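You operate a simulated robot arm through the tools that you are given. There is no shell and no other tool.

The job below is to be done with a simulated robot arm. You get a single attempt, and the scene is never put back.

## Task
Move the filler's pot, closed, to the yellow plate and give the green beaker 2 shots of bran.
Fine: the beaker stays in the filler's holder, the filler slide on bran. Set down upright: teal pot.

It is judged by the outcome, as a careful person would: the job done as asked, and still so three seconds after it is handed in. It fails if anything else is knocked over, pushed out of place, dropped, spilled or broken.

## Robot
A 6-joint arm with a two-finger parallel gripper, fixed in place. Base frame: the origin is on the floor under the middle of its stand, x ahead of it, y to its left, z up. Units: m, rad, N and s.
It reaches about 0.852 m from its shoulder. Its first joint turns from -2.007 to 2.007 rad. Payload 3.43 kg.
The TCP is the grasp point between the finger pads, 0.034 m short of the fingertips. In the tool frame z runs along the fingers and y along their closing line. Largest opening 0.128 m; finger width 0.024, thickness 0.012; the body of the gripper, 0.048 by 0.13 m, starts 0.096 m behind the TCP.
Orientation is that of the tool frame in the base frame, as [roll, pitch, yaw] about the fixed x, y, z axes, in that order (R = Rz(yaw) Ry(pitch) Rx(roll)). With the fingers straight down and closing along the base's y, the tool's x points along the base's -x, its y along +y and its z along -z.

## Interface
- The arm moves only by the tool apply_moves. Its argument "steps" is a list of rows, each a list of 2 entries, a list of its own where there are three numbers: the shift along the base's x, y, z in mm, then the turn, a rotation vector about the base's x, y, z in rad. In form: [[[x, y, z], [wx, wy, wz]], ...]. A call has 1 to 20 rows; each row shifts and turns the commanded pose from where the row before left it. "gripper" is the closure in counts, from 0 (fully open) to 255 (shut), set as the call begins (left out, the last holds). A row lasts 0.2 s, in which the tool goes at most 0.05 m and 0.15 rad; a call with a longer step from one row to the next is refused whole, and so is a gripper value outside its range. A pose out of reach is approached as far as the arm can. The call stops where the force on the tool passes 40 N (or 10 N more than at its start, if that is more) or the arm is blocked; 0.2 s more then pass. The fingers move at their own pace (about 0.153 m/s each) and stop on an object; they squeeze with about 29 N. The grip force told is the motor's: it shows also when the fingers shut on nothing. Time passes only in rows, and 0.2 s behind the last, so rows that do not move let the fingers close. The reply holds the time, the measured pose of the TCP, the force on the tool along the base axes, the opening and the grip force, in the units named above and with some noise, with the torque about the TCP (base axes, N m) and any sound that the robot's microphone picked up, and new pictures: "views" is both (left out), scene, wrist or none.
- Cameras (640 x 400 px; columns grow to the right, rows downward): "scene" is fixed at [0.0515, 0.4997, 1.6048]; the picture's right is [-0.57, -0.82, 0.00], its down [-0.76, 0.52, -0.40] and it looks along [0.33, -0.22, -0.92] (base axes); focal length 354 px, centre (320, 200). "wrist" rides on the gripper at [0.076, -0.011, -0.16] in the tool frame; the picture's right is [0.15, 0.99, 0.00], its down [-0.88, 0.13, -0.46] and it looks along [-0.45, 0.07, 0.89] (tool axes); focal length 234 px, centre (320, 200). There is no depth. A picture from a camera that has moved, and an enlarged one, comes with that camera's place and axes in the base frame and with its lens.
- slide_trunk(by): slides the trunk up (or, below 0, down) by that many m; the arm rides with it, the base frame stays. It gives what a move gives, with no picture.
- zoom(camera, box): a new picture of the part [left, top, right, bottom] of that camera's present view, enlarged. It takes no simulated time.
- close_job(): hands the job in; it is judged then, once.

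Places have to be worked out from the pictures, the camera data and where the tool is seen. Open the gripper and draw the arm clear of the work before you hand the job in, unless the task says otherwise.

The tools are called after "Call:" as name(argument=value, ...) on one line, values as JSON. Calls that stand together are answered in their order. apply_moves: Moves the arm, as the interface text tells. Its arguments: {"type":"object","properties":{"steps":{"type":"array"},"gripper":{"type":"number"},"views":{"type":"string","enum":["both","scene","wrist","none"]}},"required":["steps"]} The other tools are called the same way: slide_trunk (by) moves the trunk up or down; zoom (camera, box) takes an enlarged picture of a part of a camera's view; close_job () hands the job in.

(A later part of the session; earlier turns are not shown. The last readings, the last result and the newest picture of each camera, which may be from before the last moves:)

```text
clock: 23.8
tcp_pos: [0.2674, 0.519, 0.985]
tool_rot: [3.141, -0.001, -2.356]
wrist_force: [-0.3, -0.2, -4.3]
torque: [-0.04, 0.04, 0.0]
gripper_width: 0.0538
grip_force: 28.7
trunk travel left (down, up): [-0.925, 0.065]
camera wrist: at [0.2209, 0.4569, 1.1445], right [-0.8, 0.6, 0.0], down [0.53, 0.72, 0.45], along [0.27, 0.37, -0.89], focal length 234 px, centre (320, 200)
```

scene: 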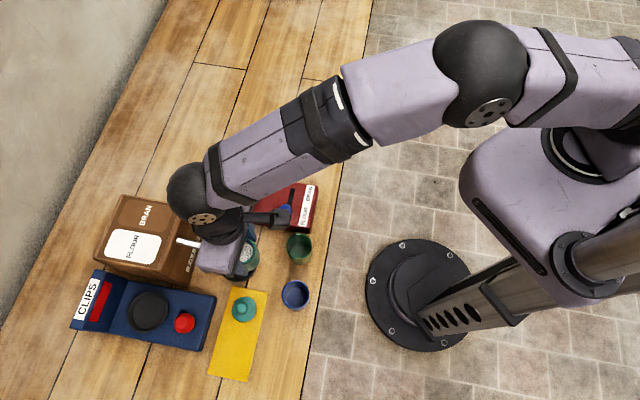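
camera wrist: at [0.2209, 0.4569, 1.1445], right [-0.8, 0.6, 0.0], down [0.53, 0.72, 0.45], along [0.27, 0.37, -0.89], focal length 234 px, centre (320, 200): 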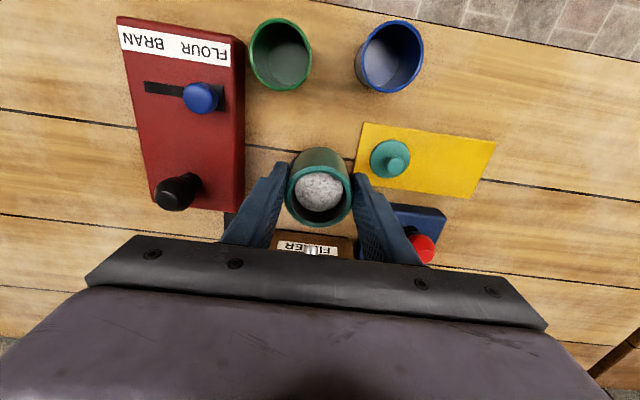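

The pot is steady in the grip. I traverse with gentle ramps to above the free end of the yellow plate, at about (0.145, 0.637).

Call:
apply_moves(steps=[[[-1, 1, 0], [0, 0, 0]], [[-3, 2.9, 0], [0, 0, 0]], [[-5, 4.8, 0], [0, 0, 0]], [[-7, 6.7, 0], [0, 0, 0]], [[-8, 7.7, 0], [0, 0, 0]], [[-9, 8.7, 0], [0, 0, 0]], [[-10, 9.6, 0], [0, 0, 0]], [[-10, 9.6, 0], [0, 0, 0]], [[-10, 9.6, 0], [0, 0, 0]], [[-10, 9.6, 0], [0, 0, 0]], [[-10, 9.6, 0], [0, 0, 0]], [[-9, 8.7, 0], [0, 0, 0]], [[-8, 7.7, 0], [0, 0, 0]], [[-7, 6.7, 0], [0, 0, 0]], [[-6, 5.8, 0], [0, 0, 0]], [[-4, 3.9, 0], [0, 0, 0]], [[-3, 2.9, 0], [0, 0, 0]], [[-1.5, 1.4, 0], [0, 0, 0]], [[-0.5, 0.5, 0], [0, 0, 0]]], views="both")

```text
clock: 27.8
tcp_pos: [0.1427, 0.5982, 0.9857]
tool_rot: [-3.141, -0.002, -2.355]
wrist_force: [0.3, 0.6, -4.4]
torque: [-0.03, 0.02, 0.01]
gripper_width: 0.0536
grip_force: 29.2
out of reach, approached as far as the arm can: row 11, 12, 13, 14, 15, 16
trunk travel left (down, up): [-0.925, 0.065]
camera wrist: at [0.0978, 0.5365, 1.1454], right [-0.8, 0.59, 0.0], down [0.53, 0.72, 0.46], along [0.27, 0.37, -0.89], focal length 234 px, centre (320, 200)
```

scene: 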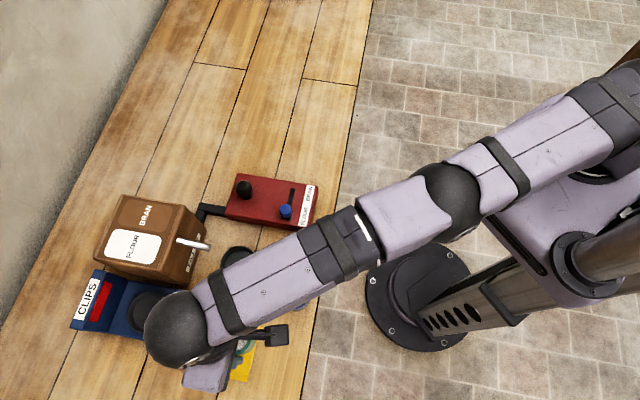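
wrist: 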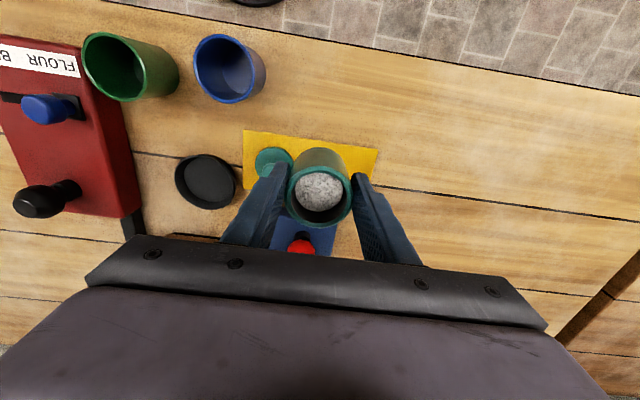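

The arm's limit with the tool vertical is about 0.62 m from its axis, so the plate's far end is out of reach while I hold the pot upright. The pot is safe at (0.143, 0.598). I will set it down on the clear table in front of the plate at about (0.099, 0.566), put the lid on there, and then move it closed to the near end of the plate.

Call:
apply_moves(steps=[[[-1, -0.7, 0], [0, 0, 0]], [[-3, -2.2, 0], [0, 0, 0]], [[-5, -3.7, 0], [0, 0, 0]], [[-6, -4.5, 0], [0, 0, 0]], [[-7, -5.2, 0], [0, 0, 0]], [[-7, -5.2, 0], [0, 0, 0]], [[-6, -4.5, 0], [0, 0, 0]], [[-4, -3, 0], [0, 0, 0]], [[-3, -2.2, 0], [0, 0, 0]], [[-1.5, -1.1, 0], [0, 0, 0]], [[-0.2, -0.2, 0], [0, 0, 0]], [[0, 0, 0], [0, 0, 0]]], views="both")

```text
clock: 30.4
tcp_pos: [0.1047, 0.5996, 0.9847]
tool_rot: [-3.14, -0.003, -2.354]
wrist_force: [-1.0, -0.6, -4.2]
torque: [0.0, 0.01, -0.02]
gripper_width: 0.0537
grip_force: 28.3
out of reach, approached as far as the arm can: row 4, 5, 6, 7, 8, 10
trunk travel left (down, up): [-0.925, 0.065]
camera wrist: at [0.0587, 0.5381, 1.1446], right [-0.8, 0.6, 0.0], down [0.53, 0.72, 0.45], along [0.27, 0.36, -0.89], focal length 234 px, centre (320, 200)
```

scene: 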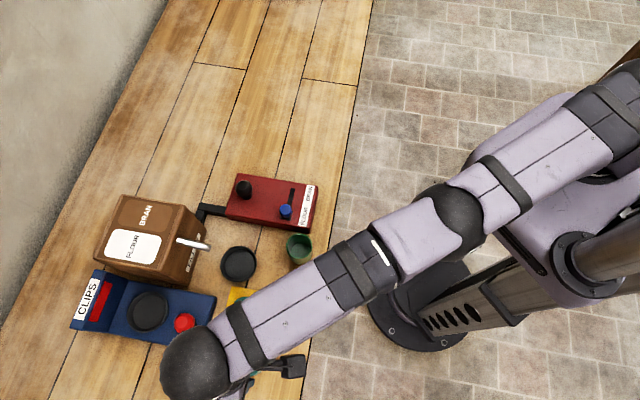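
wrist: 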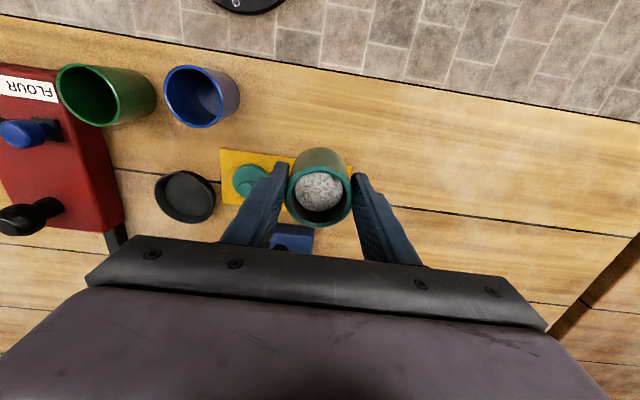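

The commanded pose had run ahead of the arm and is now about (0.102, 0.604), just inside reach. I go on inward to the set-down spot.

Call:
apply_moves(steps=[[[0, -1, 0], [0, 0, 0]], [[0, -3, 0], [0, 0, 0]], [[-1, -4, 0], [0, 0, 0]], [[0, -5, 0], [0, 0, 0]], [[-1, -6, 0], [0, 0, 0]], [[0, -6, 0], [0, 0, 0]], [[-1, -5, 0], [0, 0, 0]], [[0, -4, 0], [0, 0, 0]], [[0, -2, 0], [0, 0, 0]], [[0, -1, 0], [0, 0, 0]], [[0, 0, 0], [0, 0, 0]]], views="both")

```text
clock: 32.8
tcp_pos: [0.1053, 0.5998, 0.9859]
tool_rot: [-3.14, -0.002, -2.357]
wrist_force: [0.0, -0.2, -5.2]
torque: [-0.03, 0.04, 0.01]
gripper_width: 0.0534
grip_force: 29.5
out of reach, approached as far as the arm can: row 2, 3, 4, 5, 6, 7, 8
trunk travel left (down, up): [-0.925, 0.065]
camera wrist: at [0.0582, 0.538, 1.1445], right [-0.8, 0.6, 0.0], down [0.53, 0.72, 0.45], along [0.27, 0.36, -0.89], focal length 234 px, centre (320, 200)
```

scene: 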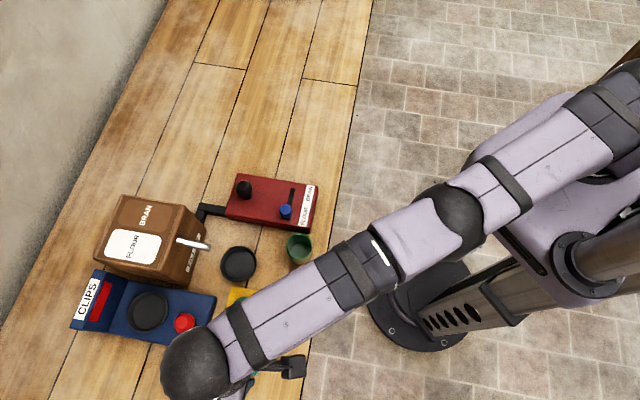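
wrist: 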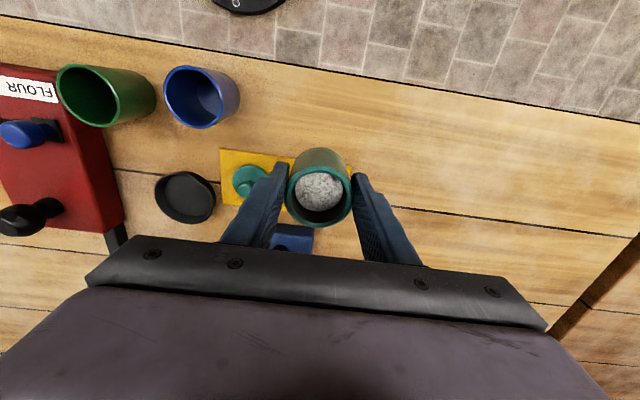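

The arm is stretched straight: it slides along its reach circle, centred near (0.085, 0) with radius about 0.60, but will not come inward. A straight elbow should bend when the tool goes down, so I try a few small downward rows and watch the response.

Call:
apply_moves(steps=[[[0, 0, -1], [0, 0, 0]], [[0, 0, -2], [0, 0, 0]], [[0, 0, -2], [0, 0, 0]], [[0, 0, -2], [0, 0, 0]], [[0, 0, -1], [0, 0, 0]]], views="none")

```text
clock: 34.0
tcp_pos: [0.1031, 0.5988, 0.9763]
tool_rot: [-3.137, -0.005, -2.355]
wrist_force: [-0.2, -0.4, -5.6]
torque: [-0.01, 0.05, 0.05]
gripper_width: 0.0535
grip_force: 29.0
trunk travel left (down, up): [-0.925, 0.065]
```

Downward motion works. I now combine small downward and inward steps.

Call:
apply_moves(steps=[[[0, -0.5, -2], [0, 0, 0]], [[0, -1, -2], [0, 0, 0]], [[0, -1, -2], [0, 0, 0]], [[0, -1, -2], [0, 0, 0]]], views="none")

```text
clock: 35.0
tcp_pos: [0.1045, 0.5989, 0.9661]
tool_rot: [-3.141, -0.005, -2.355]
wrist_force: [0.2, 0.9, -5.4]
torque: [-0.03, 0.02, -0.02]
gripper_width: 0.0537
grip_force: 28.6
out of reach, approached as far as the arm can: row 2
trunk travel left (down, up): [-0.925, 0.065]
```

Height and sideways motion work; only inward motion is stuck. The safest course is to slide sideways along the reach circle to clear table beyond the plate at x ≈ 0.063, set the pot down there, and free the arm with an empty hand.

Call:
apply_moves(steps=[[[-1, 0, 0], [0, 0, 0]], [[-3, 0, 0], [0, 0, 0]], [[-4.5, 0, 0], [0, 0, 0]], [[-6, 0, 0], [0, 0, 0]], [[-6, 0, 0], [0, 0, 0]], [[-6, 0, 0], [0, 0, 0]], [[-5.5, 0, 0], [0, 0, 0]], [[-4.5, 0, 0], [0, 0, 0]], [[-3, 0, 0], [0, 0, 0]], [[-1.5, 0, 0], [0, 0, 0]], [[-0.5, 0, 0], [0, 0, 0]]], views="both")

```text
clock: 37.4
tcp_pos: [0.0634, 0.5997, 0.9663]
tool_rot: [-3.139, -0.002, -2.355]
wrist_force: [0.0, 0.4, -4.4]
torque: [0.01, 0.03, 0.03]
gripper_width: 0.0538
grip_force: 29.4
out of reach, approached as far as the arm can: row 4
trunk travel left (down, up): [-0.925, 0.065]
camera wrist: at [0.017, 0.5391, 1.1272], right [-0.8, 0.6, 0.0], down [0.53, 0.72, 0.45], along [0.27, 0.36, -0.89], focal length 234 px, centre (320, 200)
```

scene: 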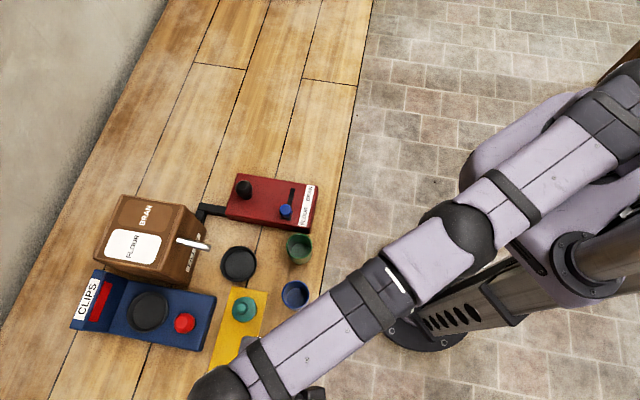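
wrist: 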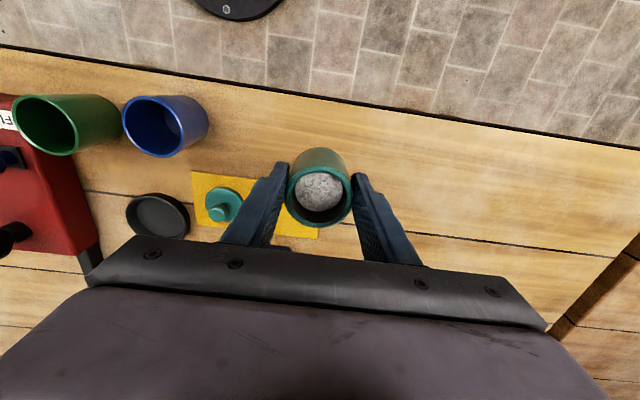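

The pot is over clear table at (0.063, 0.600). I lower it with a gentle ramp to just above the surface.

Call:
apply_moves(steps=[[[0, 0, -1], [0, 0, 0]], [[0, 0, -2], [0, 0, 0]], [[0, 0, -3], [0, 0, 0]], [[0, 0, -4], [0, 0, 0]], [[0, 0, -5], [0, 0, 0]], [[0, 0, -5], [0, 0, 0]], [[0, 0, -5], [0, 0, 0]], [[0, 0, -5], [0, 0, 0]], [[0, 0, -5], [0, 0, 0]], [[0, 0, -4], [0, 0, 0]], [[0, 0, -3], [0, 0, 0]], [[0, 0, -2], [0, 0, 0]], [[0, 0, -1], [0, 0, 0]], [[0, 0, 0], [0, 0, 0]]], views="both")

```text
clock: 40.4
tcp_pos: [0.0632, 0.6015, 0.9227]
tool_rot: [-3.141, 0.0, -2.357]
wrist_force: [0.4, -0.2, -5.1]
torque: [-0.02, 0.03, 0.0]
gripper_width: 0.0534
grip_force: 29.3
trunk travel left (down, up): [-0.925, 0.065]
camera wrist: at [0.0168, 0.5384, 1.0822], right [-0.8, 0.6, 0.0], down [0.53, 0.72, 0.46], along [0.27, 0.37, -0.89], focal length 234 px, centre (320, 200)
```

scene: 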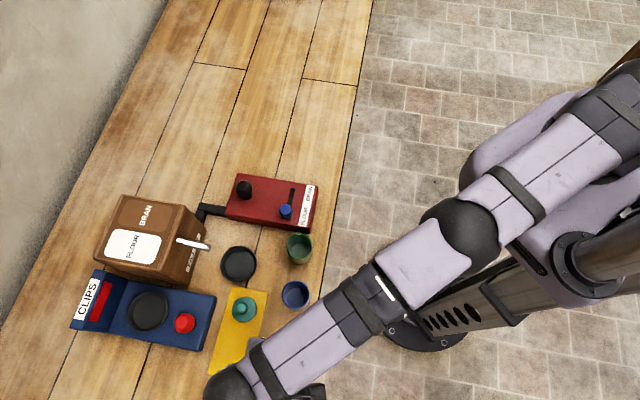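
wrist: 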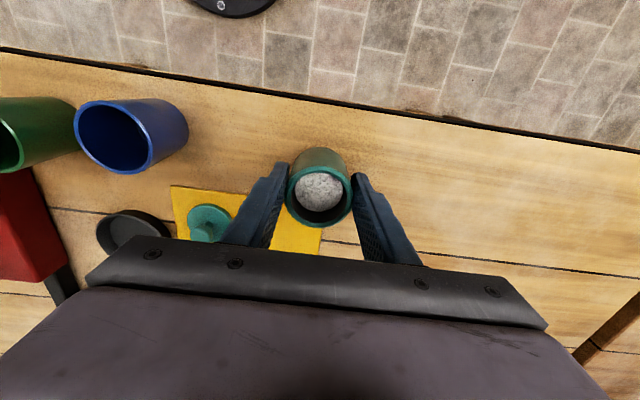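

At this lower height the arm is no longer flagged as stretched. I try a small inward move with the pot about 10 mm above the table.

Call:
apply_moves(steps=[[[0, -0.5, 0], [0, 0, 0]], [[0, -1, 0], [0, 0, 0]], [[0, -1.5, 0], [0, 0, 0]], [[0, -1.5, 0], [0, 0, 0]], [[0, -1, 0], [0, 0, 0]], [[0, -0.5, 0], [0, 0, 0]]], views="none")

```text
clock: 41.8
tcp_pos: [0.0629, 0.5927, 0.9229]
tool_rot: [3.142, 0.0, -2.355]
wrist_force: [-0.4, 0.6, -4.5]
torque: [-0.03, 0.03, -0.01]
gripper_width: 0.0534
grip_force: 28.9
trunk travel left (down, up): [-0.925, 0.065]
```

Inward motion works again. I bring the pot to (0.095, 0.567), well within reach and clear of the plate and cups.

Call:
apply_moves(steps=[[[0.5, -0.4, 0], [0, 0, 0]], [[1.5, -1.2, 0], [0, 0, 0]], [[3, -2.4, 0], [0, 0, 0]], [[4, -3.2, 0], [0, 0, 0]], [[4.5, -3.7, 0], [0, 0, 0]], [[4.5, -3.7, 0], [0, 0, 0]], [[4, -3.3, 0], [0, 0, 0]], [[3.5, -2.9, 0], [0, 0, 0]], [[3, -2.4, 0], [0, 0, 0]], [[2, -1.6, 0], [0, 0, 0]], [[1, -0.8, 0], [0, 0, 0]], [[0.5, -0.4, 0], [0, 0, 0]], [[0, 0, 0], [0, 0, 0]]], views="both")

```text
clock: 44.6
tcp_pos: [0.0954, 0.5669, 0.9226]
tool_rot: [-3.141, -0.001, -2.353]
wrist_force: [-0.5, -0.2, -5.1]
torque: [-0.01, 0.03, 0.0]
gripper_width: 0.0535
grip_force: 29.3
trunk travel left (down, up): [-0.925, 0.065]
camera wrist: at [0.0492, 0.5063, 1.0826], right [-0.8, 0.6, 0.0], down [0.53, 0.72, 0.46], along [0.27, 0.37, -0.89], focal length 234 px, centre (320, 200)
```

scene: 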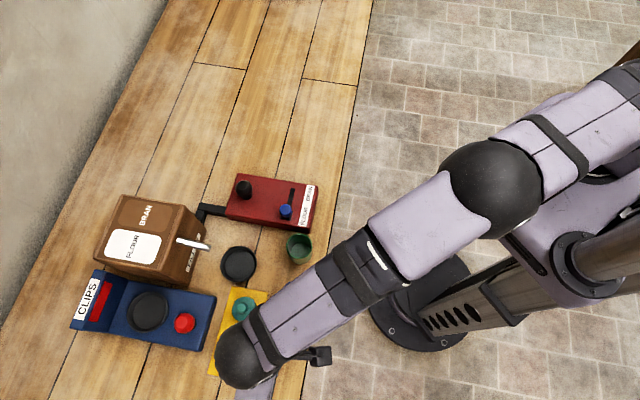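
wrist: 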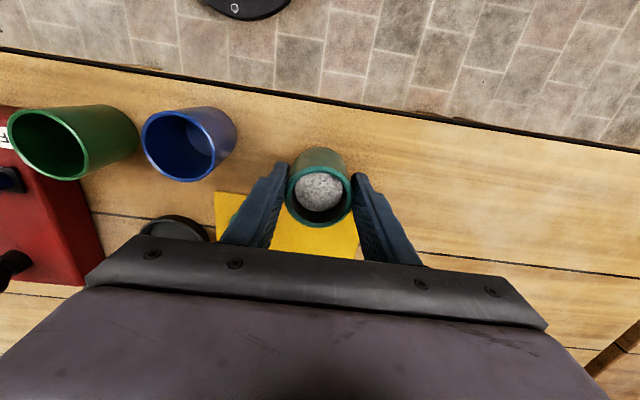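

The pot is now over clear table in front of the plate. I lower it in small steps and watch for the load to go off the fingers.

Call:
apply_moves(steps=[[[0, 0, -1], [0, 0, 0]], [[0, 0, -2], [0, 0, 0]], [[0, 0, -2], [0, 0, 0]], [[0, 0, -2], [0, 0, 0]], [[0, 0, -1], [0, 0, 0]]], views="none")

Call:
apply_moves(steps=[[[0, 0, -1], [0, 0, 0]], [[0, 0, -1], [0, 0, 0]]], views="none")

Call:
apply_moves(steps=[[[0, 0, -1], [0, 0, 0]], [[0, 0, -1], [0, 0, 0]]], views="none")

```text
clock: 45.8
tcp_pos: [0.0945, 0.5685, 0.9145]
tool_rot: [-3.141, -0.001, -2.355]
wrist_force: [-0.2, -0.8, -4.6]
torque: [0.0, 0.02, -0.01]
gripper_width: 0.0536
grip_force: 28.9
trunk travel left (down, up): [-0.925, 0.065]
```

```text
clock: 46.4
tcp_pos: [0.0964, 0.5681, 0.9128]
tool_rot: [3.141, 0.001, -2.353]
wrist_force: [-0.4, 0.1, -5.8]
torque: [-0.01, 0.02, 0.02]
gripper_width: 0.0536
grip_force: 28.8
trunk travel left (down, up): [-0.925, 0.065]
```

```text
clock: 47.0
tcp_pos: [0.0948, 0.5675, 0.9099]
tool_rot: [-3.141, 0.0, -2.353]
wrist_force: [-1.3, 0.6, -4.6]
torque: [0.0, 0.06, 0.02]
gripper_width: 0.0535
grip_force: 28.8
trunk travel left (down, up): [-0.925, 0.065]
```

The load is still about 5 N, so the pot has not touched yet. I continue down in 1 mm steps.

Call:
apply_moves(steps=[[[0, 0, -1], [0, 0, 0]], [[0, 0, -1], [0, 0, 0]]], views="none")

Call:
apply_moves(steps=[[[0, 0, -1], [0, 0, 0]], [[0, 0, -0.5], [0, 0, 0]]], views="none")

Call:
apply_moves(steps=[[[0, 0, -1], [0, 0, 0]], [[0, 0, -0.5], [0, 0, 0]]], views="none")

```text
clock: 47.6
tcp_pos: [0.0944, 0.5676, 0.9101]
tool_rot: [3.141, 0.001, -2.355]
wrist_force: [-0.4, -1.1, 1.5]
torque: [-0.2, 0.05, -0.03]
gripper_width: 0.0536
grip_force: 29.0
trunk travel left (down, up): [-0.925, 0.065]
```

```text
clock: 48.2
tcp_pos: [0.0954, 0.5676, 0.9103]
tool_rot: [3.137, 0.003, -2.355]
wrist_force: [-3.2, -2.0, 14.6]
torque: [-0.42, 0.14, -0.1]
gripper_width: 0.0535
grip_force: 29.4
trunk travel left (down, up): [-0.925, 0.065]
```

```text
clock: 48.8
tcp_pos: [0.0935, 0.5676, 0.9091]
tool_rot: [3.138, 0.005, -2.353]
wrist_force: [-2.9, -0.4, 25.1]
torque: [-0.34, -0.4, 0.03]
gripper_width: 0.0539
grip_force: 28.7
trunk travel left (down, up): [-0.925, 0.065]
```

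Contact came at TCP z ≈ 0.910, with the pot on the table. I ease off the downward push and then open the fingers part way.

Call:
apply_moves(steps=[[[0, 0, 1], [0, 0, 0]], [[0, 0, 1], [0, 0, 0]], [[0, 0, 0.5], [0, 0, 0]], [[0, 0, 0], [0, 0, 0]]], views="none")

Call:
apply_moves(steps=[[[0, 0, 0], [0, 0, 0]], [[0, 0, 0], [0, 0, 0]], [[0, 0, 0], [0, 0, 0]]], gripper=95, views="both")

```text
clock: 49.8
tcp_pos: [0.0951, 0.5675, 0.9085]
tool_rot: [3.141, 0.001, -2.354]
wrist_force: [0.6, 5.0, 14.1]
torque: [0.52, -0.47, 0.12]
gripper_width: 0.0537
grip_force: 28.6
trunk travel left (down, up): [-0.925, 0.065]
```

```text
clock: 50.6
tcp_pos: [0.096, 0.5675, 0.9088]
tool_rot: [-3.14, 0.0, -2.353]
wrist_force: [0.2, -0.3, -0.7]
torque: [0.0, 0.05, -0.02]
gripper_width: 0.0804
grip_force: 0.1
trunk travel left (down, up): [-0.925, 0.065]
camera wrist: at [0.049, 0.5057, 1.068], right [-0.8, 0.6, 0.0], down [0.53, 0.72, 0.46], along [0.27, 0.37, -0.89], focal length 234 px, centre (320, 200)
```

scene: 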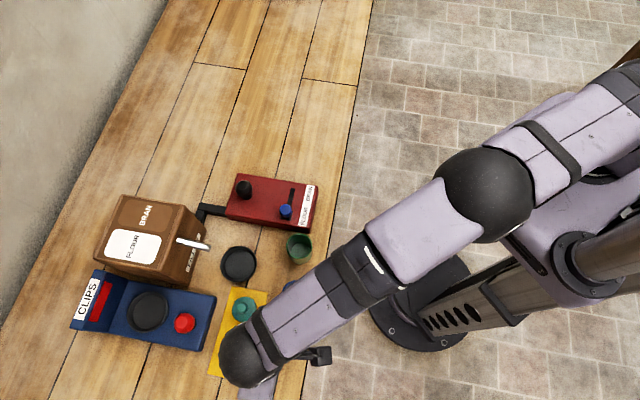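
wrist: 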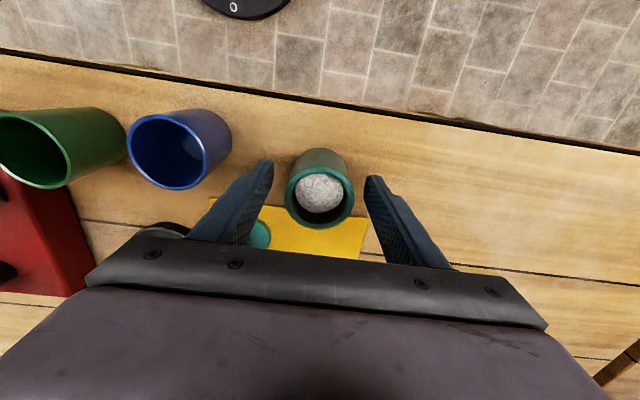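

The pot stands upright on the table. I raise the hand straight up off it, then raise the trunk 6 cm for more reach at working height.

Call:
apply_moves(steps=[[[0, 0, 5], [0, 0, 0]], [[0, 0, 10], [0, 0, 0]], [[0, 0, 10], [0, 0, 0]], [[0, 0, 10], [0, 0, 0]], [[0, 0, 8], [0, 0, 0]]], gripper=70, views="wrist")

Call:
slide_trunk(by=0.06)

Call:
apply_moves(steps=[[[0, 0, 0], [0, 0, 0]]], views="both")

```text
clock: 51.8
tcp_pos: [0.0958, 0.5662, 0.9516]
tool_rot: [3.14, 0.0, -2.356]
wrist_force: [-0.3, 0.6, -0.8]
torque: [0.02, -0.03, 0.03]
gripper_width: 0.0929
grip_force: 0.1
trunk travel left (down, up): [-0.925, 0.065]
camera wrist: at [0.0499, 0.5056, 1.1114], right [-0.8, 0.6, 0.0], down [0.53, 0.72, 0.46], along [0.27, 0.37, -0.89], focal length 234 px, centre (320, 200)
```

wrist: 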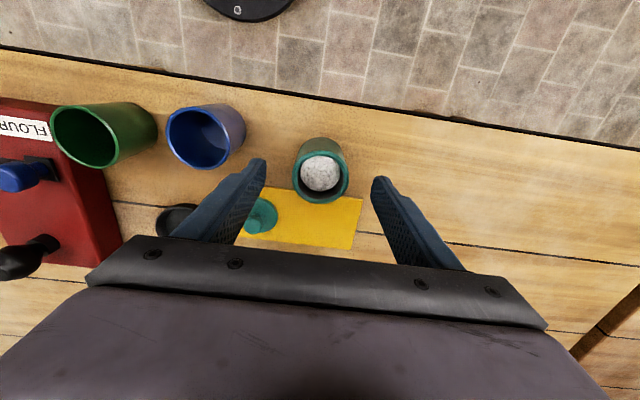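

```text
clock: 52.8
tcp_pos: [0.0957, 0.5673, 1.0114]
tool_rot: [-3.141, -0.001, -2.354]
wrist_force: [0.1, 0.2, 0.0]
torque: [0.03, -0.02, -0.01]
gripper_width: 0.0926
grip_force: 0.0
trunk travel left (down, up): [-0.985, 0.005]
```

```text
clock: 53.2
tcp_pos: [0.096, 0.5671, 1.0119]
tool_rot: [-3.141, -0.002, -2.355]
wrist_force: [0.8, -0.3, -0.4]
torque: [0.03, -0.01, -0.01]
gripper_width: 0.0931
grip_force: 0.0
trunk travel left (down, up): [-0.985, 0.005]
camera wrist: at [0.0498, 0.5057, 1.1713], right [-0.8, 0.6, 0.0], down [0.53, 0.72, 0.46], along [0.27, 0.37, -0.89], focal length 234 px, centre (320, 200)
```

scene: 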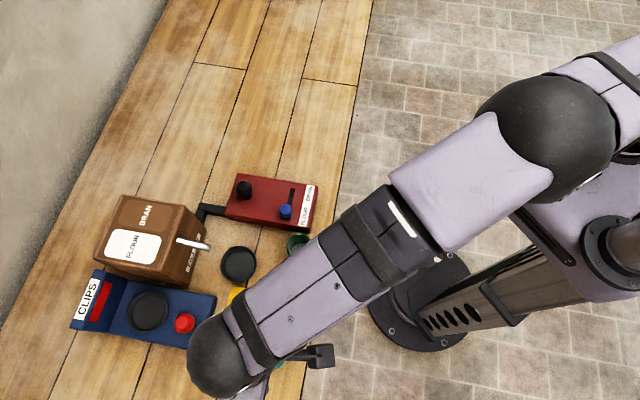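
wrist: 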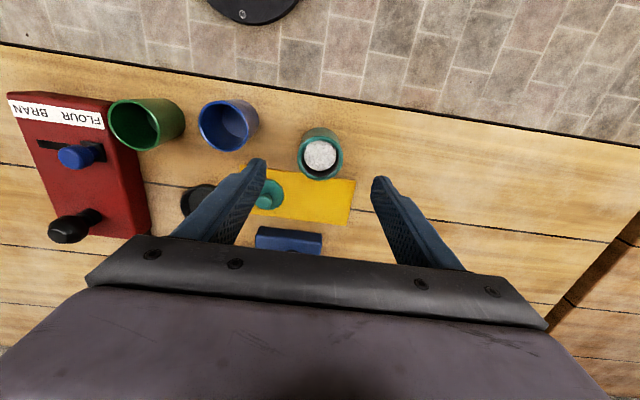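

I measure the pot's new place and the lid from here.

Call:
zoom(camera="wrist", box=[280, 110, 360, 200])

Call:
zoom(camera="wrist", box=[230, 150, 370, 240])

```text
4.44 times, centred on (320, 155) of wrist
camera zoom: at [0.0498, 0.5057, 1.1713], right [-0.8, 0.6, 0.0], down [0.53, 0.72, 0.46], along [0.27, 0.37, -0.89], focal length 1041 px, centre (320, 400)
```

zoom: 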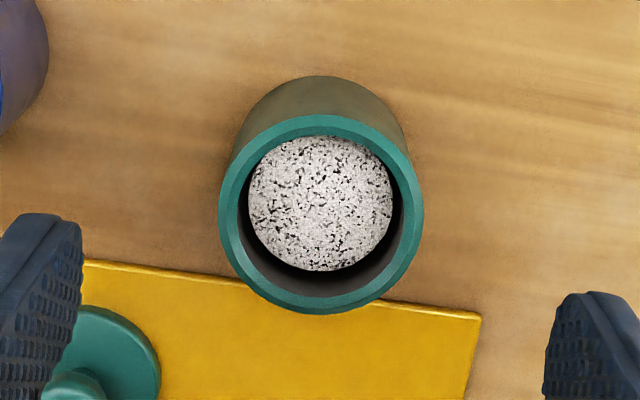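

```text
4.44 times, centred on (300, 195) of wrist
camera zoom: at [0.0498, 0.5057, 1.1713], right [-0.8, 0.6, 0.0], down [0.53, 0.72, 0.46], along [0.27, 0.37, -0.89], focal length 1041 px, centre (409, 222)
```

zoom: 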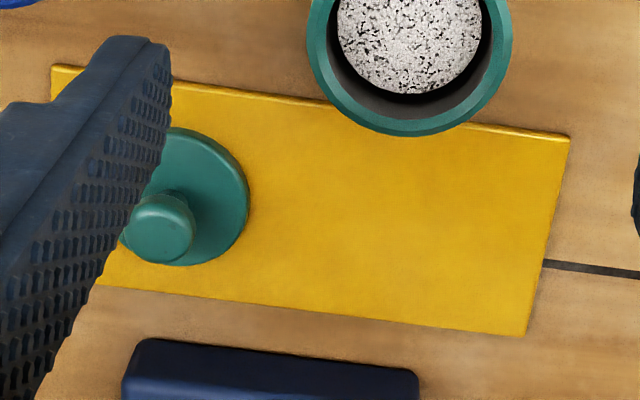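

The pot is at about (0.0955, 0.568) with its rim at z ≈ 0.909. I go over to the lid at (0.202, 0.577) and narrow the opening to about 6 cm.

Call:
apply_moves(steps=[[[6, 0.5, 0], [0, 0, 0]], [[12, 1.2, 0], [0, 0, 0]], [[15, 1.5, 0], [0, 0, 0]], [[16, 1.5, 0], [0, 0, 0]], [[16, 1.5, 0], [0, 0, 0]], [[15, 1.5, 0], [0, 0, 0]], [[13, 1.2, -10], [0, 0, 0]], [[8, 0.8, -12], [0, 0, 0]], [[5, 0.3, -15], [0, 0, 0]], [[0, 0, -13], [0, 0, 0]], [[0, 0, 0], [0, 0, 0]]], gripper=135, views="both")

Call:
zoom(camera="wrist", box=[260, 120, 380, 240])

```text
clock: 55.6
tcp_pos: [0.2035, 0.5782, 0.9624]
tool_rot: [-3.141, -0.001, -2.356]
wrist_force: [-1.7, -0.2, -0.3]
torque: [-0.02, 0.01, 0.01]
gripper_width: 0.0602
grip_force: 0.1
trunk travel left (down, up): [-0.985, 0.005]
camera wrist: at [0.1568, 0.5163, 1.1215], right [-0.8, 0.6, 0.0], down [0.53, 0.72, 0.46], along [0.27, 0.37, -0.89], focal length 234 px, centre (320, 200)
```

scene: 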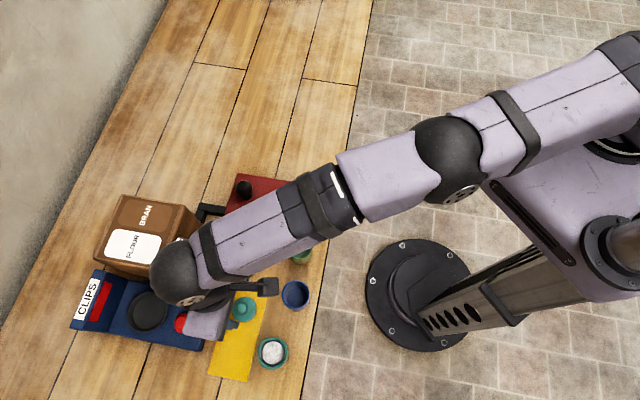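
wrist: 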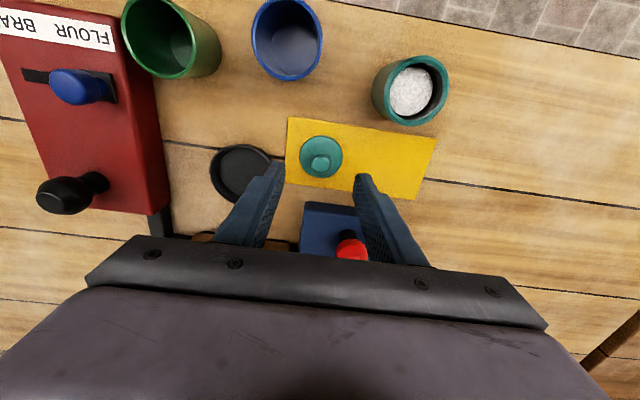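

```text
3.33 times, centred on (320, 180) of wrist
camera zoom: at [0.1568, 0.5163, 1.1215], right [-0.8, 0.6, 0.0], down [0.53, 0.72, 0.46], along [0.27, 0.37, -0.89], focal length 781 px, centre (320, 267)
```

zoom: 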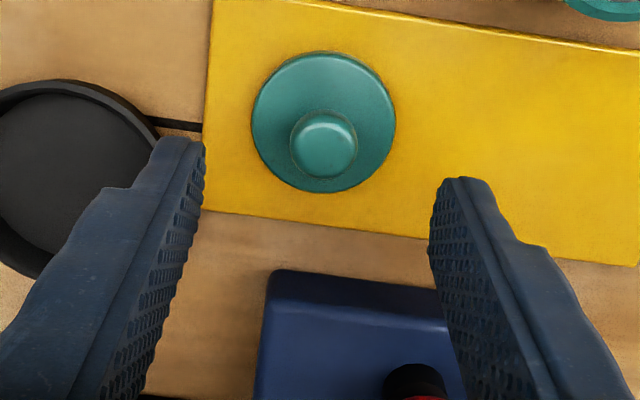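

The lid knob is about 4 mm nearer the robot than the TCP. I shift and go down to put the tips beside the knob.

Call:
apply_moves(steps=[[[-1.5, -0.5, -10], [0, 0, 0]], [[-2, -0.5, -10], [0, 0, 0]], [[0, 0, -10], [0, 0, 0]], [[0, 0, -8], [0, 0, 0]], [[0, 0, -6], [0, 0, 0]], [[0, 0, 0], [0, 0, 0]]], views="wrist")

Call:
zoom(camera="wrist", box=[260, 130, 380, 250])

```text
clock: 57.0
tcp_pos: [0.1976, 0.5726, 0.919]
tool_rot: [-3.141, 0.0, -2.355]
wrist_force: [0.4, 0.3, -0.2]
torque: [-0.01, -0.03, 0.01]
gripper_width: 0.0602
grip_force: 0.0
out of reach, approached as far as the arm can: row 4
trunk travel left (down, up): [-0.985, 0.005]
camera wrist: at [0.1513, 0.5102, 1.0782], right [-0.8, 0.59, 0.0], down [0.53, 0.71, 0.46], along [0.27, 0.37, -0.89], focal length 234 px, centre (320, 200)
```

wrist: 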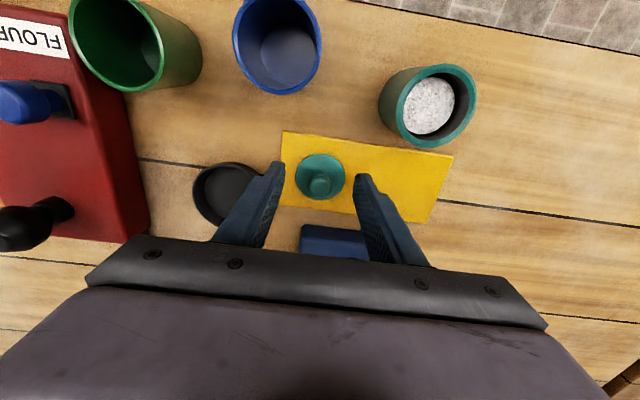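

```text
3.33 times, centred on (320, 190) of wrist
camera zoom: at [0.1513, 0.5102, 1.0782], right [-0.8, 0.59, 0.0], down [0.53, 0.71, 0.46], along [0.27, 0.37, -0.89], focal length 781 px, centre (320, 233)
```

zoom: 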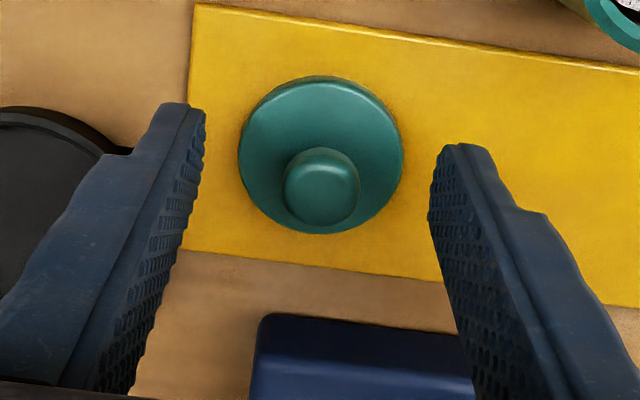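

That pose was slightly out of reach: with the trunk raised, the low working height costs reach. I lift the hand 14 cm and pull slightly inward, then lower the trunk 13 cm so that the shoulder suits this height.

Call:
apply_moves(steps=[[[0, 0, 10], [0, 0, 0]], [[0, 0, 20], [0, 0, 0]], [[0, 0, 22], [0, 0, 0]], [[0, 0, 22], [0, 0, 0]], [[0, -3, 22], [0, 0, 0]], [[-2, -4, 22], [0, 0, 0]], [[-2, -4, 15], [0, 0, 0]], [[-2, -4, 7], [0, 0, 0]], [[0, 0, 0], [0, 0, 0]]], views="none")

```text
clock: 59.0
tcp_pos: [0.1915, 0.5588, 1.0599]
tool_rot: [3.141, -0.001, -2.355]
wrist_force: [-0.3, 0.3, -0.2]
torque: [0.0, -0.01, -0.03]
gripper_width: 0.0604
grip_force: 0.0
trunk travel left (down, up): [-0.985, 0.005]
```

The hand is free and high. I lower the trunk 11 cm; the fingertips will then be at about z 0.916, above the knob.

Call:
slide_trunk(by=-0.11)

Call:
apply_moves(steps=[[[3, 6, 0], [0, 0, 0]], [[3, 6, 0], [0, 0, 0]], [[1.5, 4, 0], [0, 0, 0]], [[0, 0, 0], [0, 0, 0]]], views="both")

Call:
zoom(camera="wrist", box=[260, 130, 380, 250])

```text
clock: 60.4
tcp_pos: [0.1913, 0.5581, 0.9482]
tool_rot: [3.141, 0.0, -2.354]
wrist_force: [1.0, -0.3, -0.8]
torque: [0.01, 0.04, -0.04]
gripper_width: 0.0604
grip_force: 0.0
trunk travel left (down, up): [-0.875, 0.115]
```

```text
clock: 61.4
tcp_pos: [0.1996, 0.575, 0.9493]
tool_rot: [3.141, 0.001, -2.354]
wrist_force: [0.6, -0.3, -1.2]
torque: [-0.01, -0.01, -0.04]
gripper_width: 0.0602
grip_force: 0.1
trunk travel left (down, up): [-0.875, 0.115]
camera wrist: at [0.1529, 0.5119, 1.1094], right [-0.8, 0.6, 0.0], down [0.53, 0.72, 0.46], along [0.27, 0.37, -0.89], focal length 234 px, centre (320, 200)
```

scene: 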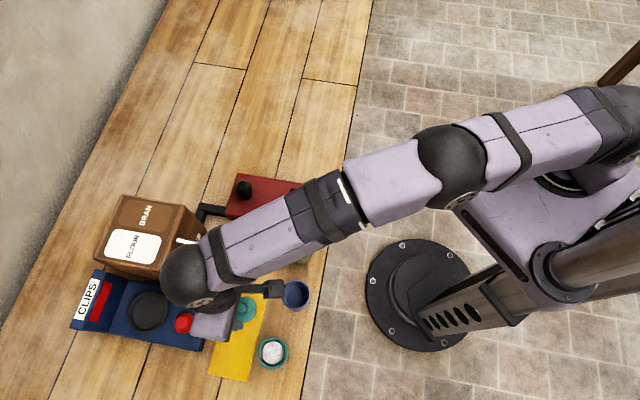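
wrist: 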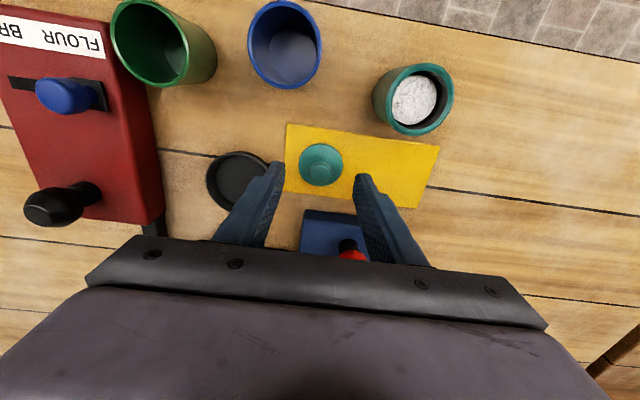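

```text
3.33 times, centred on (320, 190) of wrist
camera zoom: at [0.1529, 0.5119, 1.1094], right [-0.8, 0.6, 0.0], down [0.53, 0.72, 0.46], along [0.27, 0.37, -0.89], focal length 781 px, centre (320, 233)
```

zoom: 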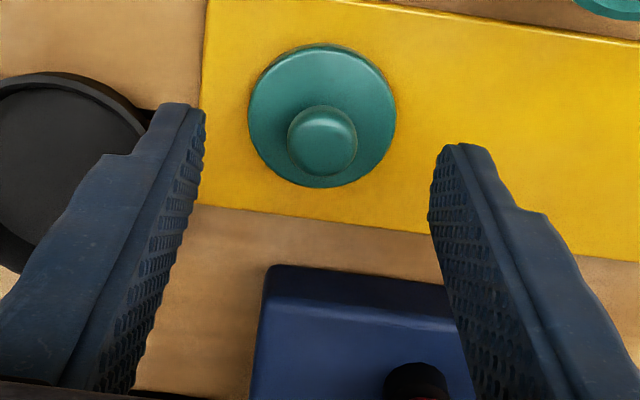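

The knob is now aligned with the TCP to within 2 mm and the pose is within reach. I descend 40 mm around the knob.

Call:
apply_moves(steps=[[[0, 0.7, -8], [0, 0, 0]], [[0, 0, -10], [0, 0, 0]], [[0, 0, -10], [0, 0, 0]], [[0, 0, -8], [0, 0, 0]], [[0, 0, -4], [0, 0, 0]], [[0, 0, 0], [0, 0, 0]]], views="wrist")

Call:
zoom(camera="wrist", box=[260, 130, 380, 250])

```text
clock: 62.8
tcp_pos: [0.198, 0.5741, 0.9083]
tool_rot: [-3.141, 0.001, -2.353]
wrist_force: [0.0, 0.0, 0.1]
torque: [0.01, -0.03, -0.03]
gripper_width: 0.0604
grip_force: 0.1
trunk travel left (down, up): [-0.875, 0.115]
camera wrist: at [0.1519, 0.5134, 1.0685], right [-0.8, 0.6, 0.0], down [0.53, 0.72, 0.46], along [0.27, 0.37, -0.89], focal length 234 px, centre (320, 200)
```

wrist: 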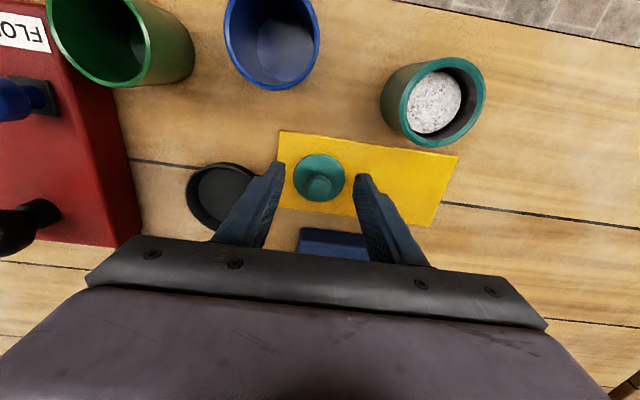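

```text
3.33 times, centred on (320, 190) of wrist
camera zoom: at [0.1519, 0.5134, 1.0685], right [-0.8, 0.6, 0.0], down [0.53, 0.72, 0.46], along [0.27, 0.37, -0.89], focal length 781 px, centre (320, 233)
```

zoom: 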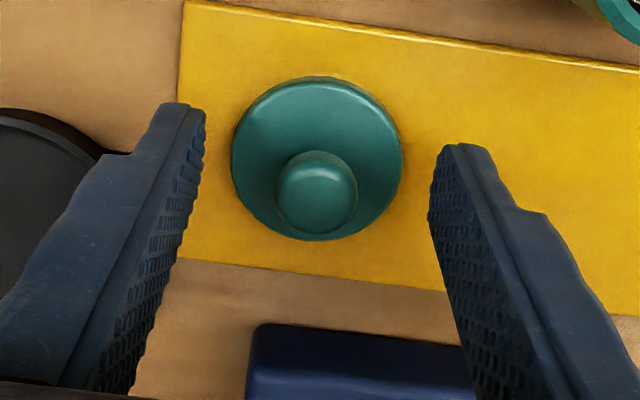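

The knob is between the fingers and the tips are at z ≈ 0.874, just above the lid disc. I close on it.

Call:
apply_moves(steps=[[[0, 0, 0], [0, 0, 0]], [[0, 0, 0], [0, 0, 0]], [[0, 0, 0], [0, 0, 0]], [[0, 0, 0], [0, 0, 0]]], gripper=255, views="wrist")

Call:
zoom(camera="wrist", box=[260, 130, 380, 250])

```text
clock: 63.8
tcp_pos: [0.198, 0.5751, 0.9095]
tool_rot: [3.142, 0.001, -2.355]
wrist_force: [0.6, -0.3, 0.1]
torque: [-0.01, 0.01, 0.01]
gripper_width: 0.0199
grip_force: 28.9
trunk travel left (down, up): [-0.875, 0.115]
camera wrist: at [0.152, 0.5134, 1.0687], right [-0.8, 0.6, 0.0], down [0.53, 0.72, 0.46], along [0.27, 0.37, -0.89], focal length 234 px, centre (320, 200)
```

wrist: 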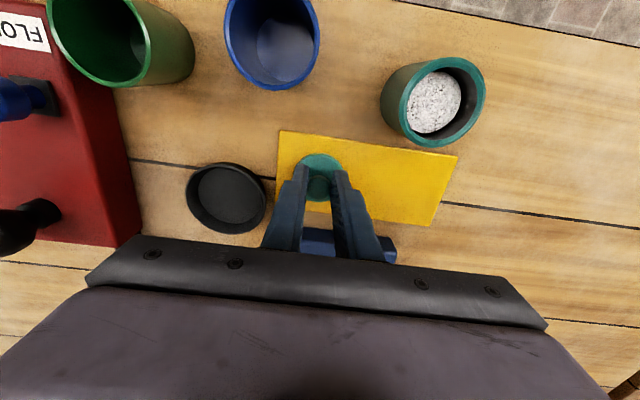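

```text
3.33 times, centred on (320, 190) of wrist
camera zoom: at [0.152, 0.5134, 1.0687], right [-0.8, 0.6, 0.0], down [0.53, 0.72, 0.46], along [0.27, 0.37, -0.89], focal length 781 px, centre (320, 233)
```

zoom: 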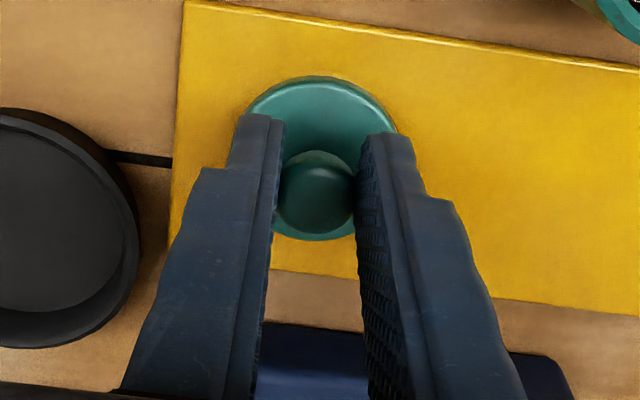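

The knob is gripped at 19.9 mm. I lift the lid gently.

Call:
apply_moves(steps=[[[0, 0, 1], [0, 0, 0]], [[0, 0, 2], [0, 0, 0]], [[0, 0, 3], [0, 0, 0]], [[0, 0, 5], [0, 0, 0]], [[0, 0, 7], [0, 0, 0]], [[0, 0, 8], [0, 0, 0]], [[0, 0, 9], [0, 0, 0]], [[0, 0, 9], [0, 0, 0]], [[0, 0, 8], [0, 0, 0]], [[0, 0, 7], [0, 0, 0]], [[0, 0, 5], [0, 0, 0]], [[0, 0, 3], [0, 0, 0]], [[0, 0, 2], [0, 0, 0]]], views="both")

Call:
zoom(camera="wrist", box=[260, 130, 380, 250])

```text
clock: 66.6
tcp_pos: [0.1995, 0.5752, 0.9772]
tool_rot: [3.141, -0.001, -2.354]
wrist_force: [1.0, 0.9, -0.8]
torque: [0.0, -0.03, 0.02]
gripper_width: 0.0202
grip_force: 29.3
trunk travel left (down, up): [-0.875, 0.115]
camera wrist: at [0.1526, 0.513, 1.1377], right [-0.8, 0.6, 0.0], down [0.53, 0.72, 0.46], along [0.27, 0.37, -0.89], focal length 234 px, centre (320, 200)
```

scene: 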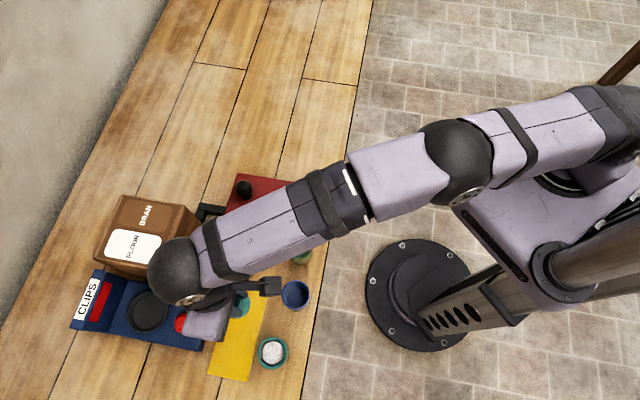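
wrist: 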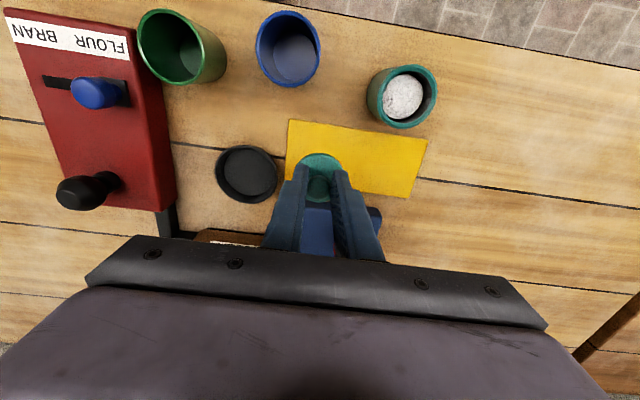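

```text
3.33 times, centred on (320, 190) of wrist
camera zoom: at [0.1526, 0.513, 1.1377], right [-0.8, 0.6, 0.0], down [0.53, 0.72, 0.46], along [0.27, 0.37, -0.89], focal length 781 px, centre (320, 233)
```

zoom: 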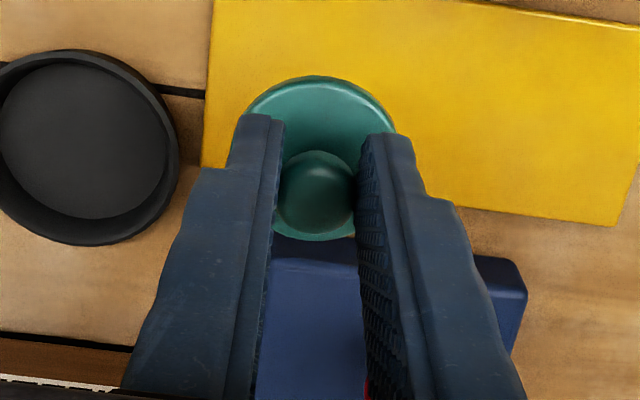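

The lid is up with its underside at about z 0.925. I carry it over the pot, aiming at the same hand position at which the pot was released.

Call:
apply_moves(steps=[[[-2, -0.2, 0], [0, 0, 0]], [[-4, -0.3, 0], [0, 0, 0]], [[-7, -0.5, 0], [0, 0, 0]], [[-10, -0.7, 0], [0, 0, 0]], [[-13, -0.9, 0], [0, 0, 0]], [[-14, -1, 0], [0, 0, 0]], [[-14, -1, 0], [0, 0, 0]], [[-13, -0.9, 0], [0, 0, 0]], [[-10, -0.7, 0], [0, 0, 0]], [[-7, -0.5, 0], [0, 0, 0]], [[-5, -0.3, 0], [0, 0, 0]], [[-3, -0.2, 0], [0, 0, 0]], [[-1.1, -0.1, 0], [0, 0, 0]], [[0, 0, 0], [0, 0, 0]]], views="both")

Call:
zoom(camera="wrist", box=[260, 110, 380, 230])

```text
clock: 69.6
tcp_pos: [0.0966, 0.5662, 0.9771]
tool_rot: [3.14, 0.001, -2.356]
wrist_force: [0.4, 0.1, 0.1]
torque: [0.02, -0.01, 0.01]
gripper_width: 0.0202
grip_force: 28.8
trunk travel left (down, up): [-0.875, 0.115]
camera wrist: at [0.0498, 0.5053, 1.1377], right [-0.8, 0.6, 0.0], down [0.53, 0.72, 0.46], along [0.27, 0.37, -0.89], focal length 234 px, centre (320, 200)
```

scene: 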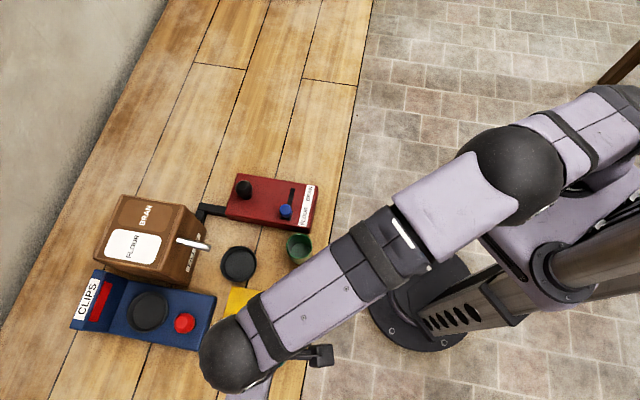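
wrist: 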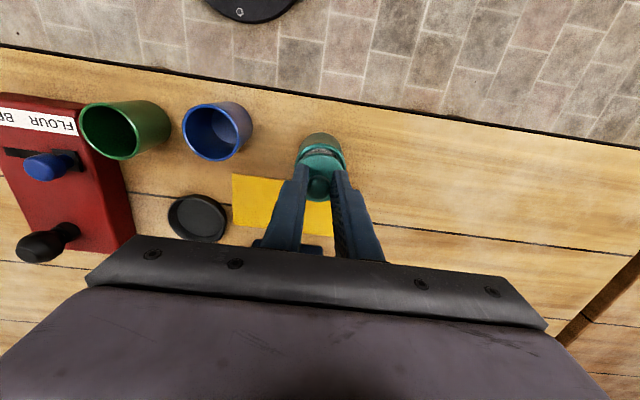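

```text
3.33 times, centred on (320, 170) of wrist
camera zoom: at [0.0498, 0.5053, 1.1377], right [-0.8, 0.6, 0.0], down [0.53, 0.72, 0.46], along [0.27, 0.37, -0.89], focal length 781 px, centre (320, 300)
```

zoom: 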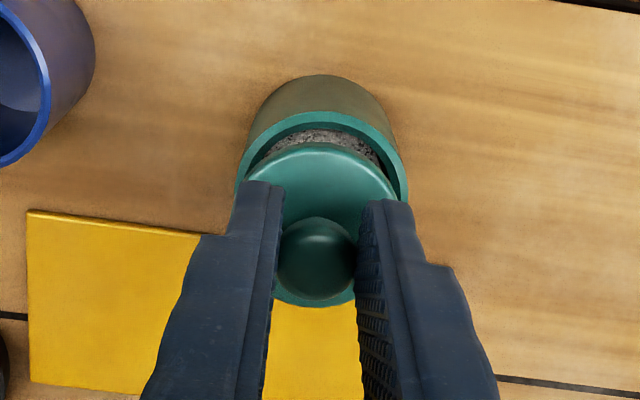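

The lid is laterally centred over the pot. I enlarge further to check the fore-aft alignment before lowering.

Call:
zoom(camera="wrist", box=[290, 128, 350, 206])

```text
5.13 times, centred on (320, 167) of wrist
camera zoom: at [0.0498, 0.5053, 1.1377], right [-0.8, 0.6, 0.0], down [0.53, 0.72, 0.46], along [0.27, 0.37, -0.89], focal length 1201 px, centre (320, 369)
```

zoom: 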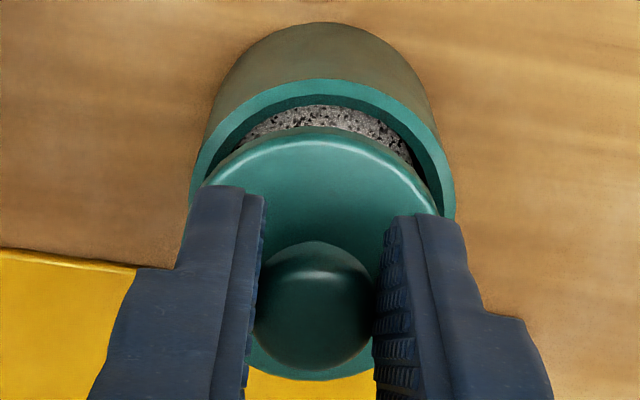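

The lid is about 2 mm too far from the robot relative to the pot. I shift back by that, lower 8 mm, and re-check.

Call:
apply_moves(steps=[[[-0.7, -0.9, -1], [0, 0, 0]], [[-0.6, -0.9, -2], [0, 0, 0]], [[0, 0, -3], [0, 0, 0]], [[0, 0, -2], [0, 0, 0]], [[0, 0, 0], [0, 0, 0]]], views="wrist")

Call:
zoom(camera="wrist", box=[290, 128, 350, 206])

```text
clock: 70.8
tcp_pos: [0.0938, 0.5673, 0.9685]
tool_rot: [3.14, -0.001, -2.353]
wrist_force: [0.1, -0.1, 0.0]
torque: [-0.02, 0.02, 0.01]
gripper_width: 0.0201
grip_force: 29.2
trunk travel left (down, up): [-0.875, 0.115]
camera wrist: at [0.0485, 0.504, 1.1291], right [-0.8, 0.6, 0.0], down [0.53, 0.72, 0.46], along [0.27, 0.37, -0.89], focal length 234 px, centre (320, 200)
```

wrist: 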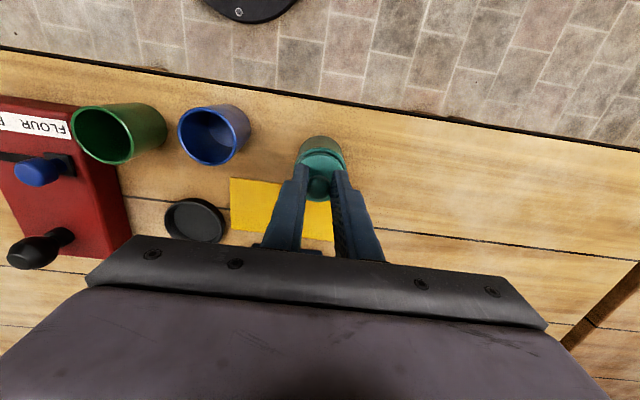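

```text
5.13 times, centred on (320, 167) of wrist
camera zoom: at [0.0485, 0.504, 1.1291], right [-0.8, 0.6, 0.0], down [0.53, 0.72, 0.46], along [0.27, 0.37, -0.89], focal length 1201 px, centre (320, 369)
```

zoom: 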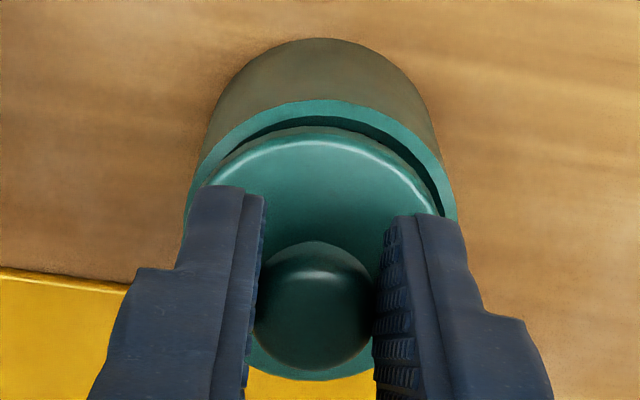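

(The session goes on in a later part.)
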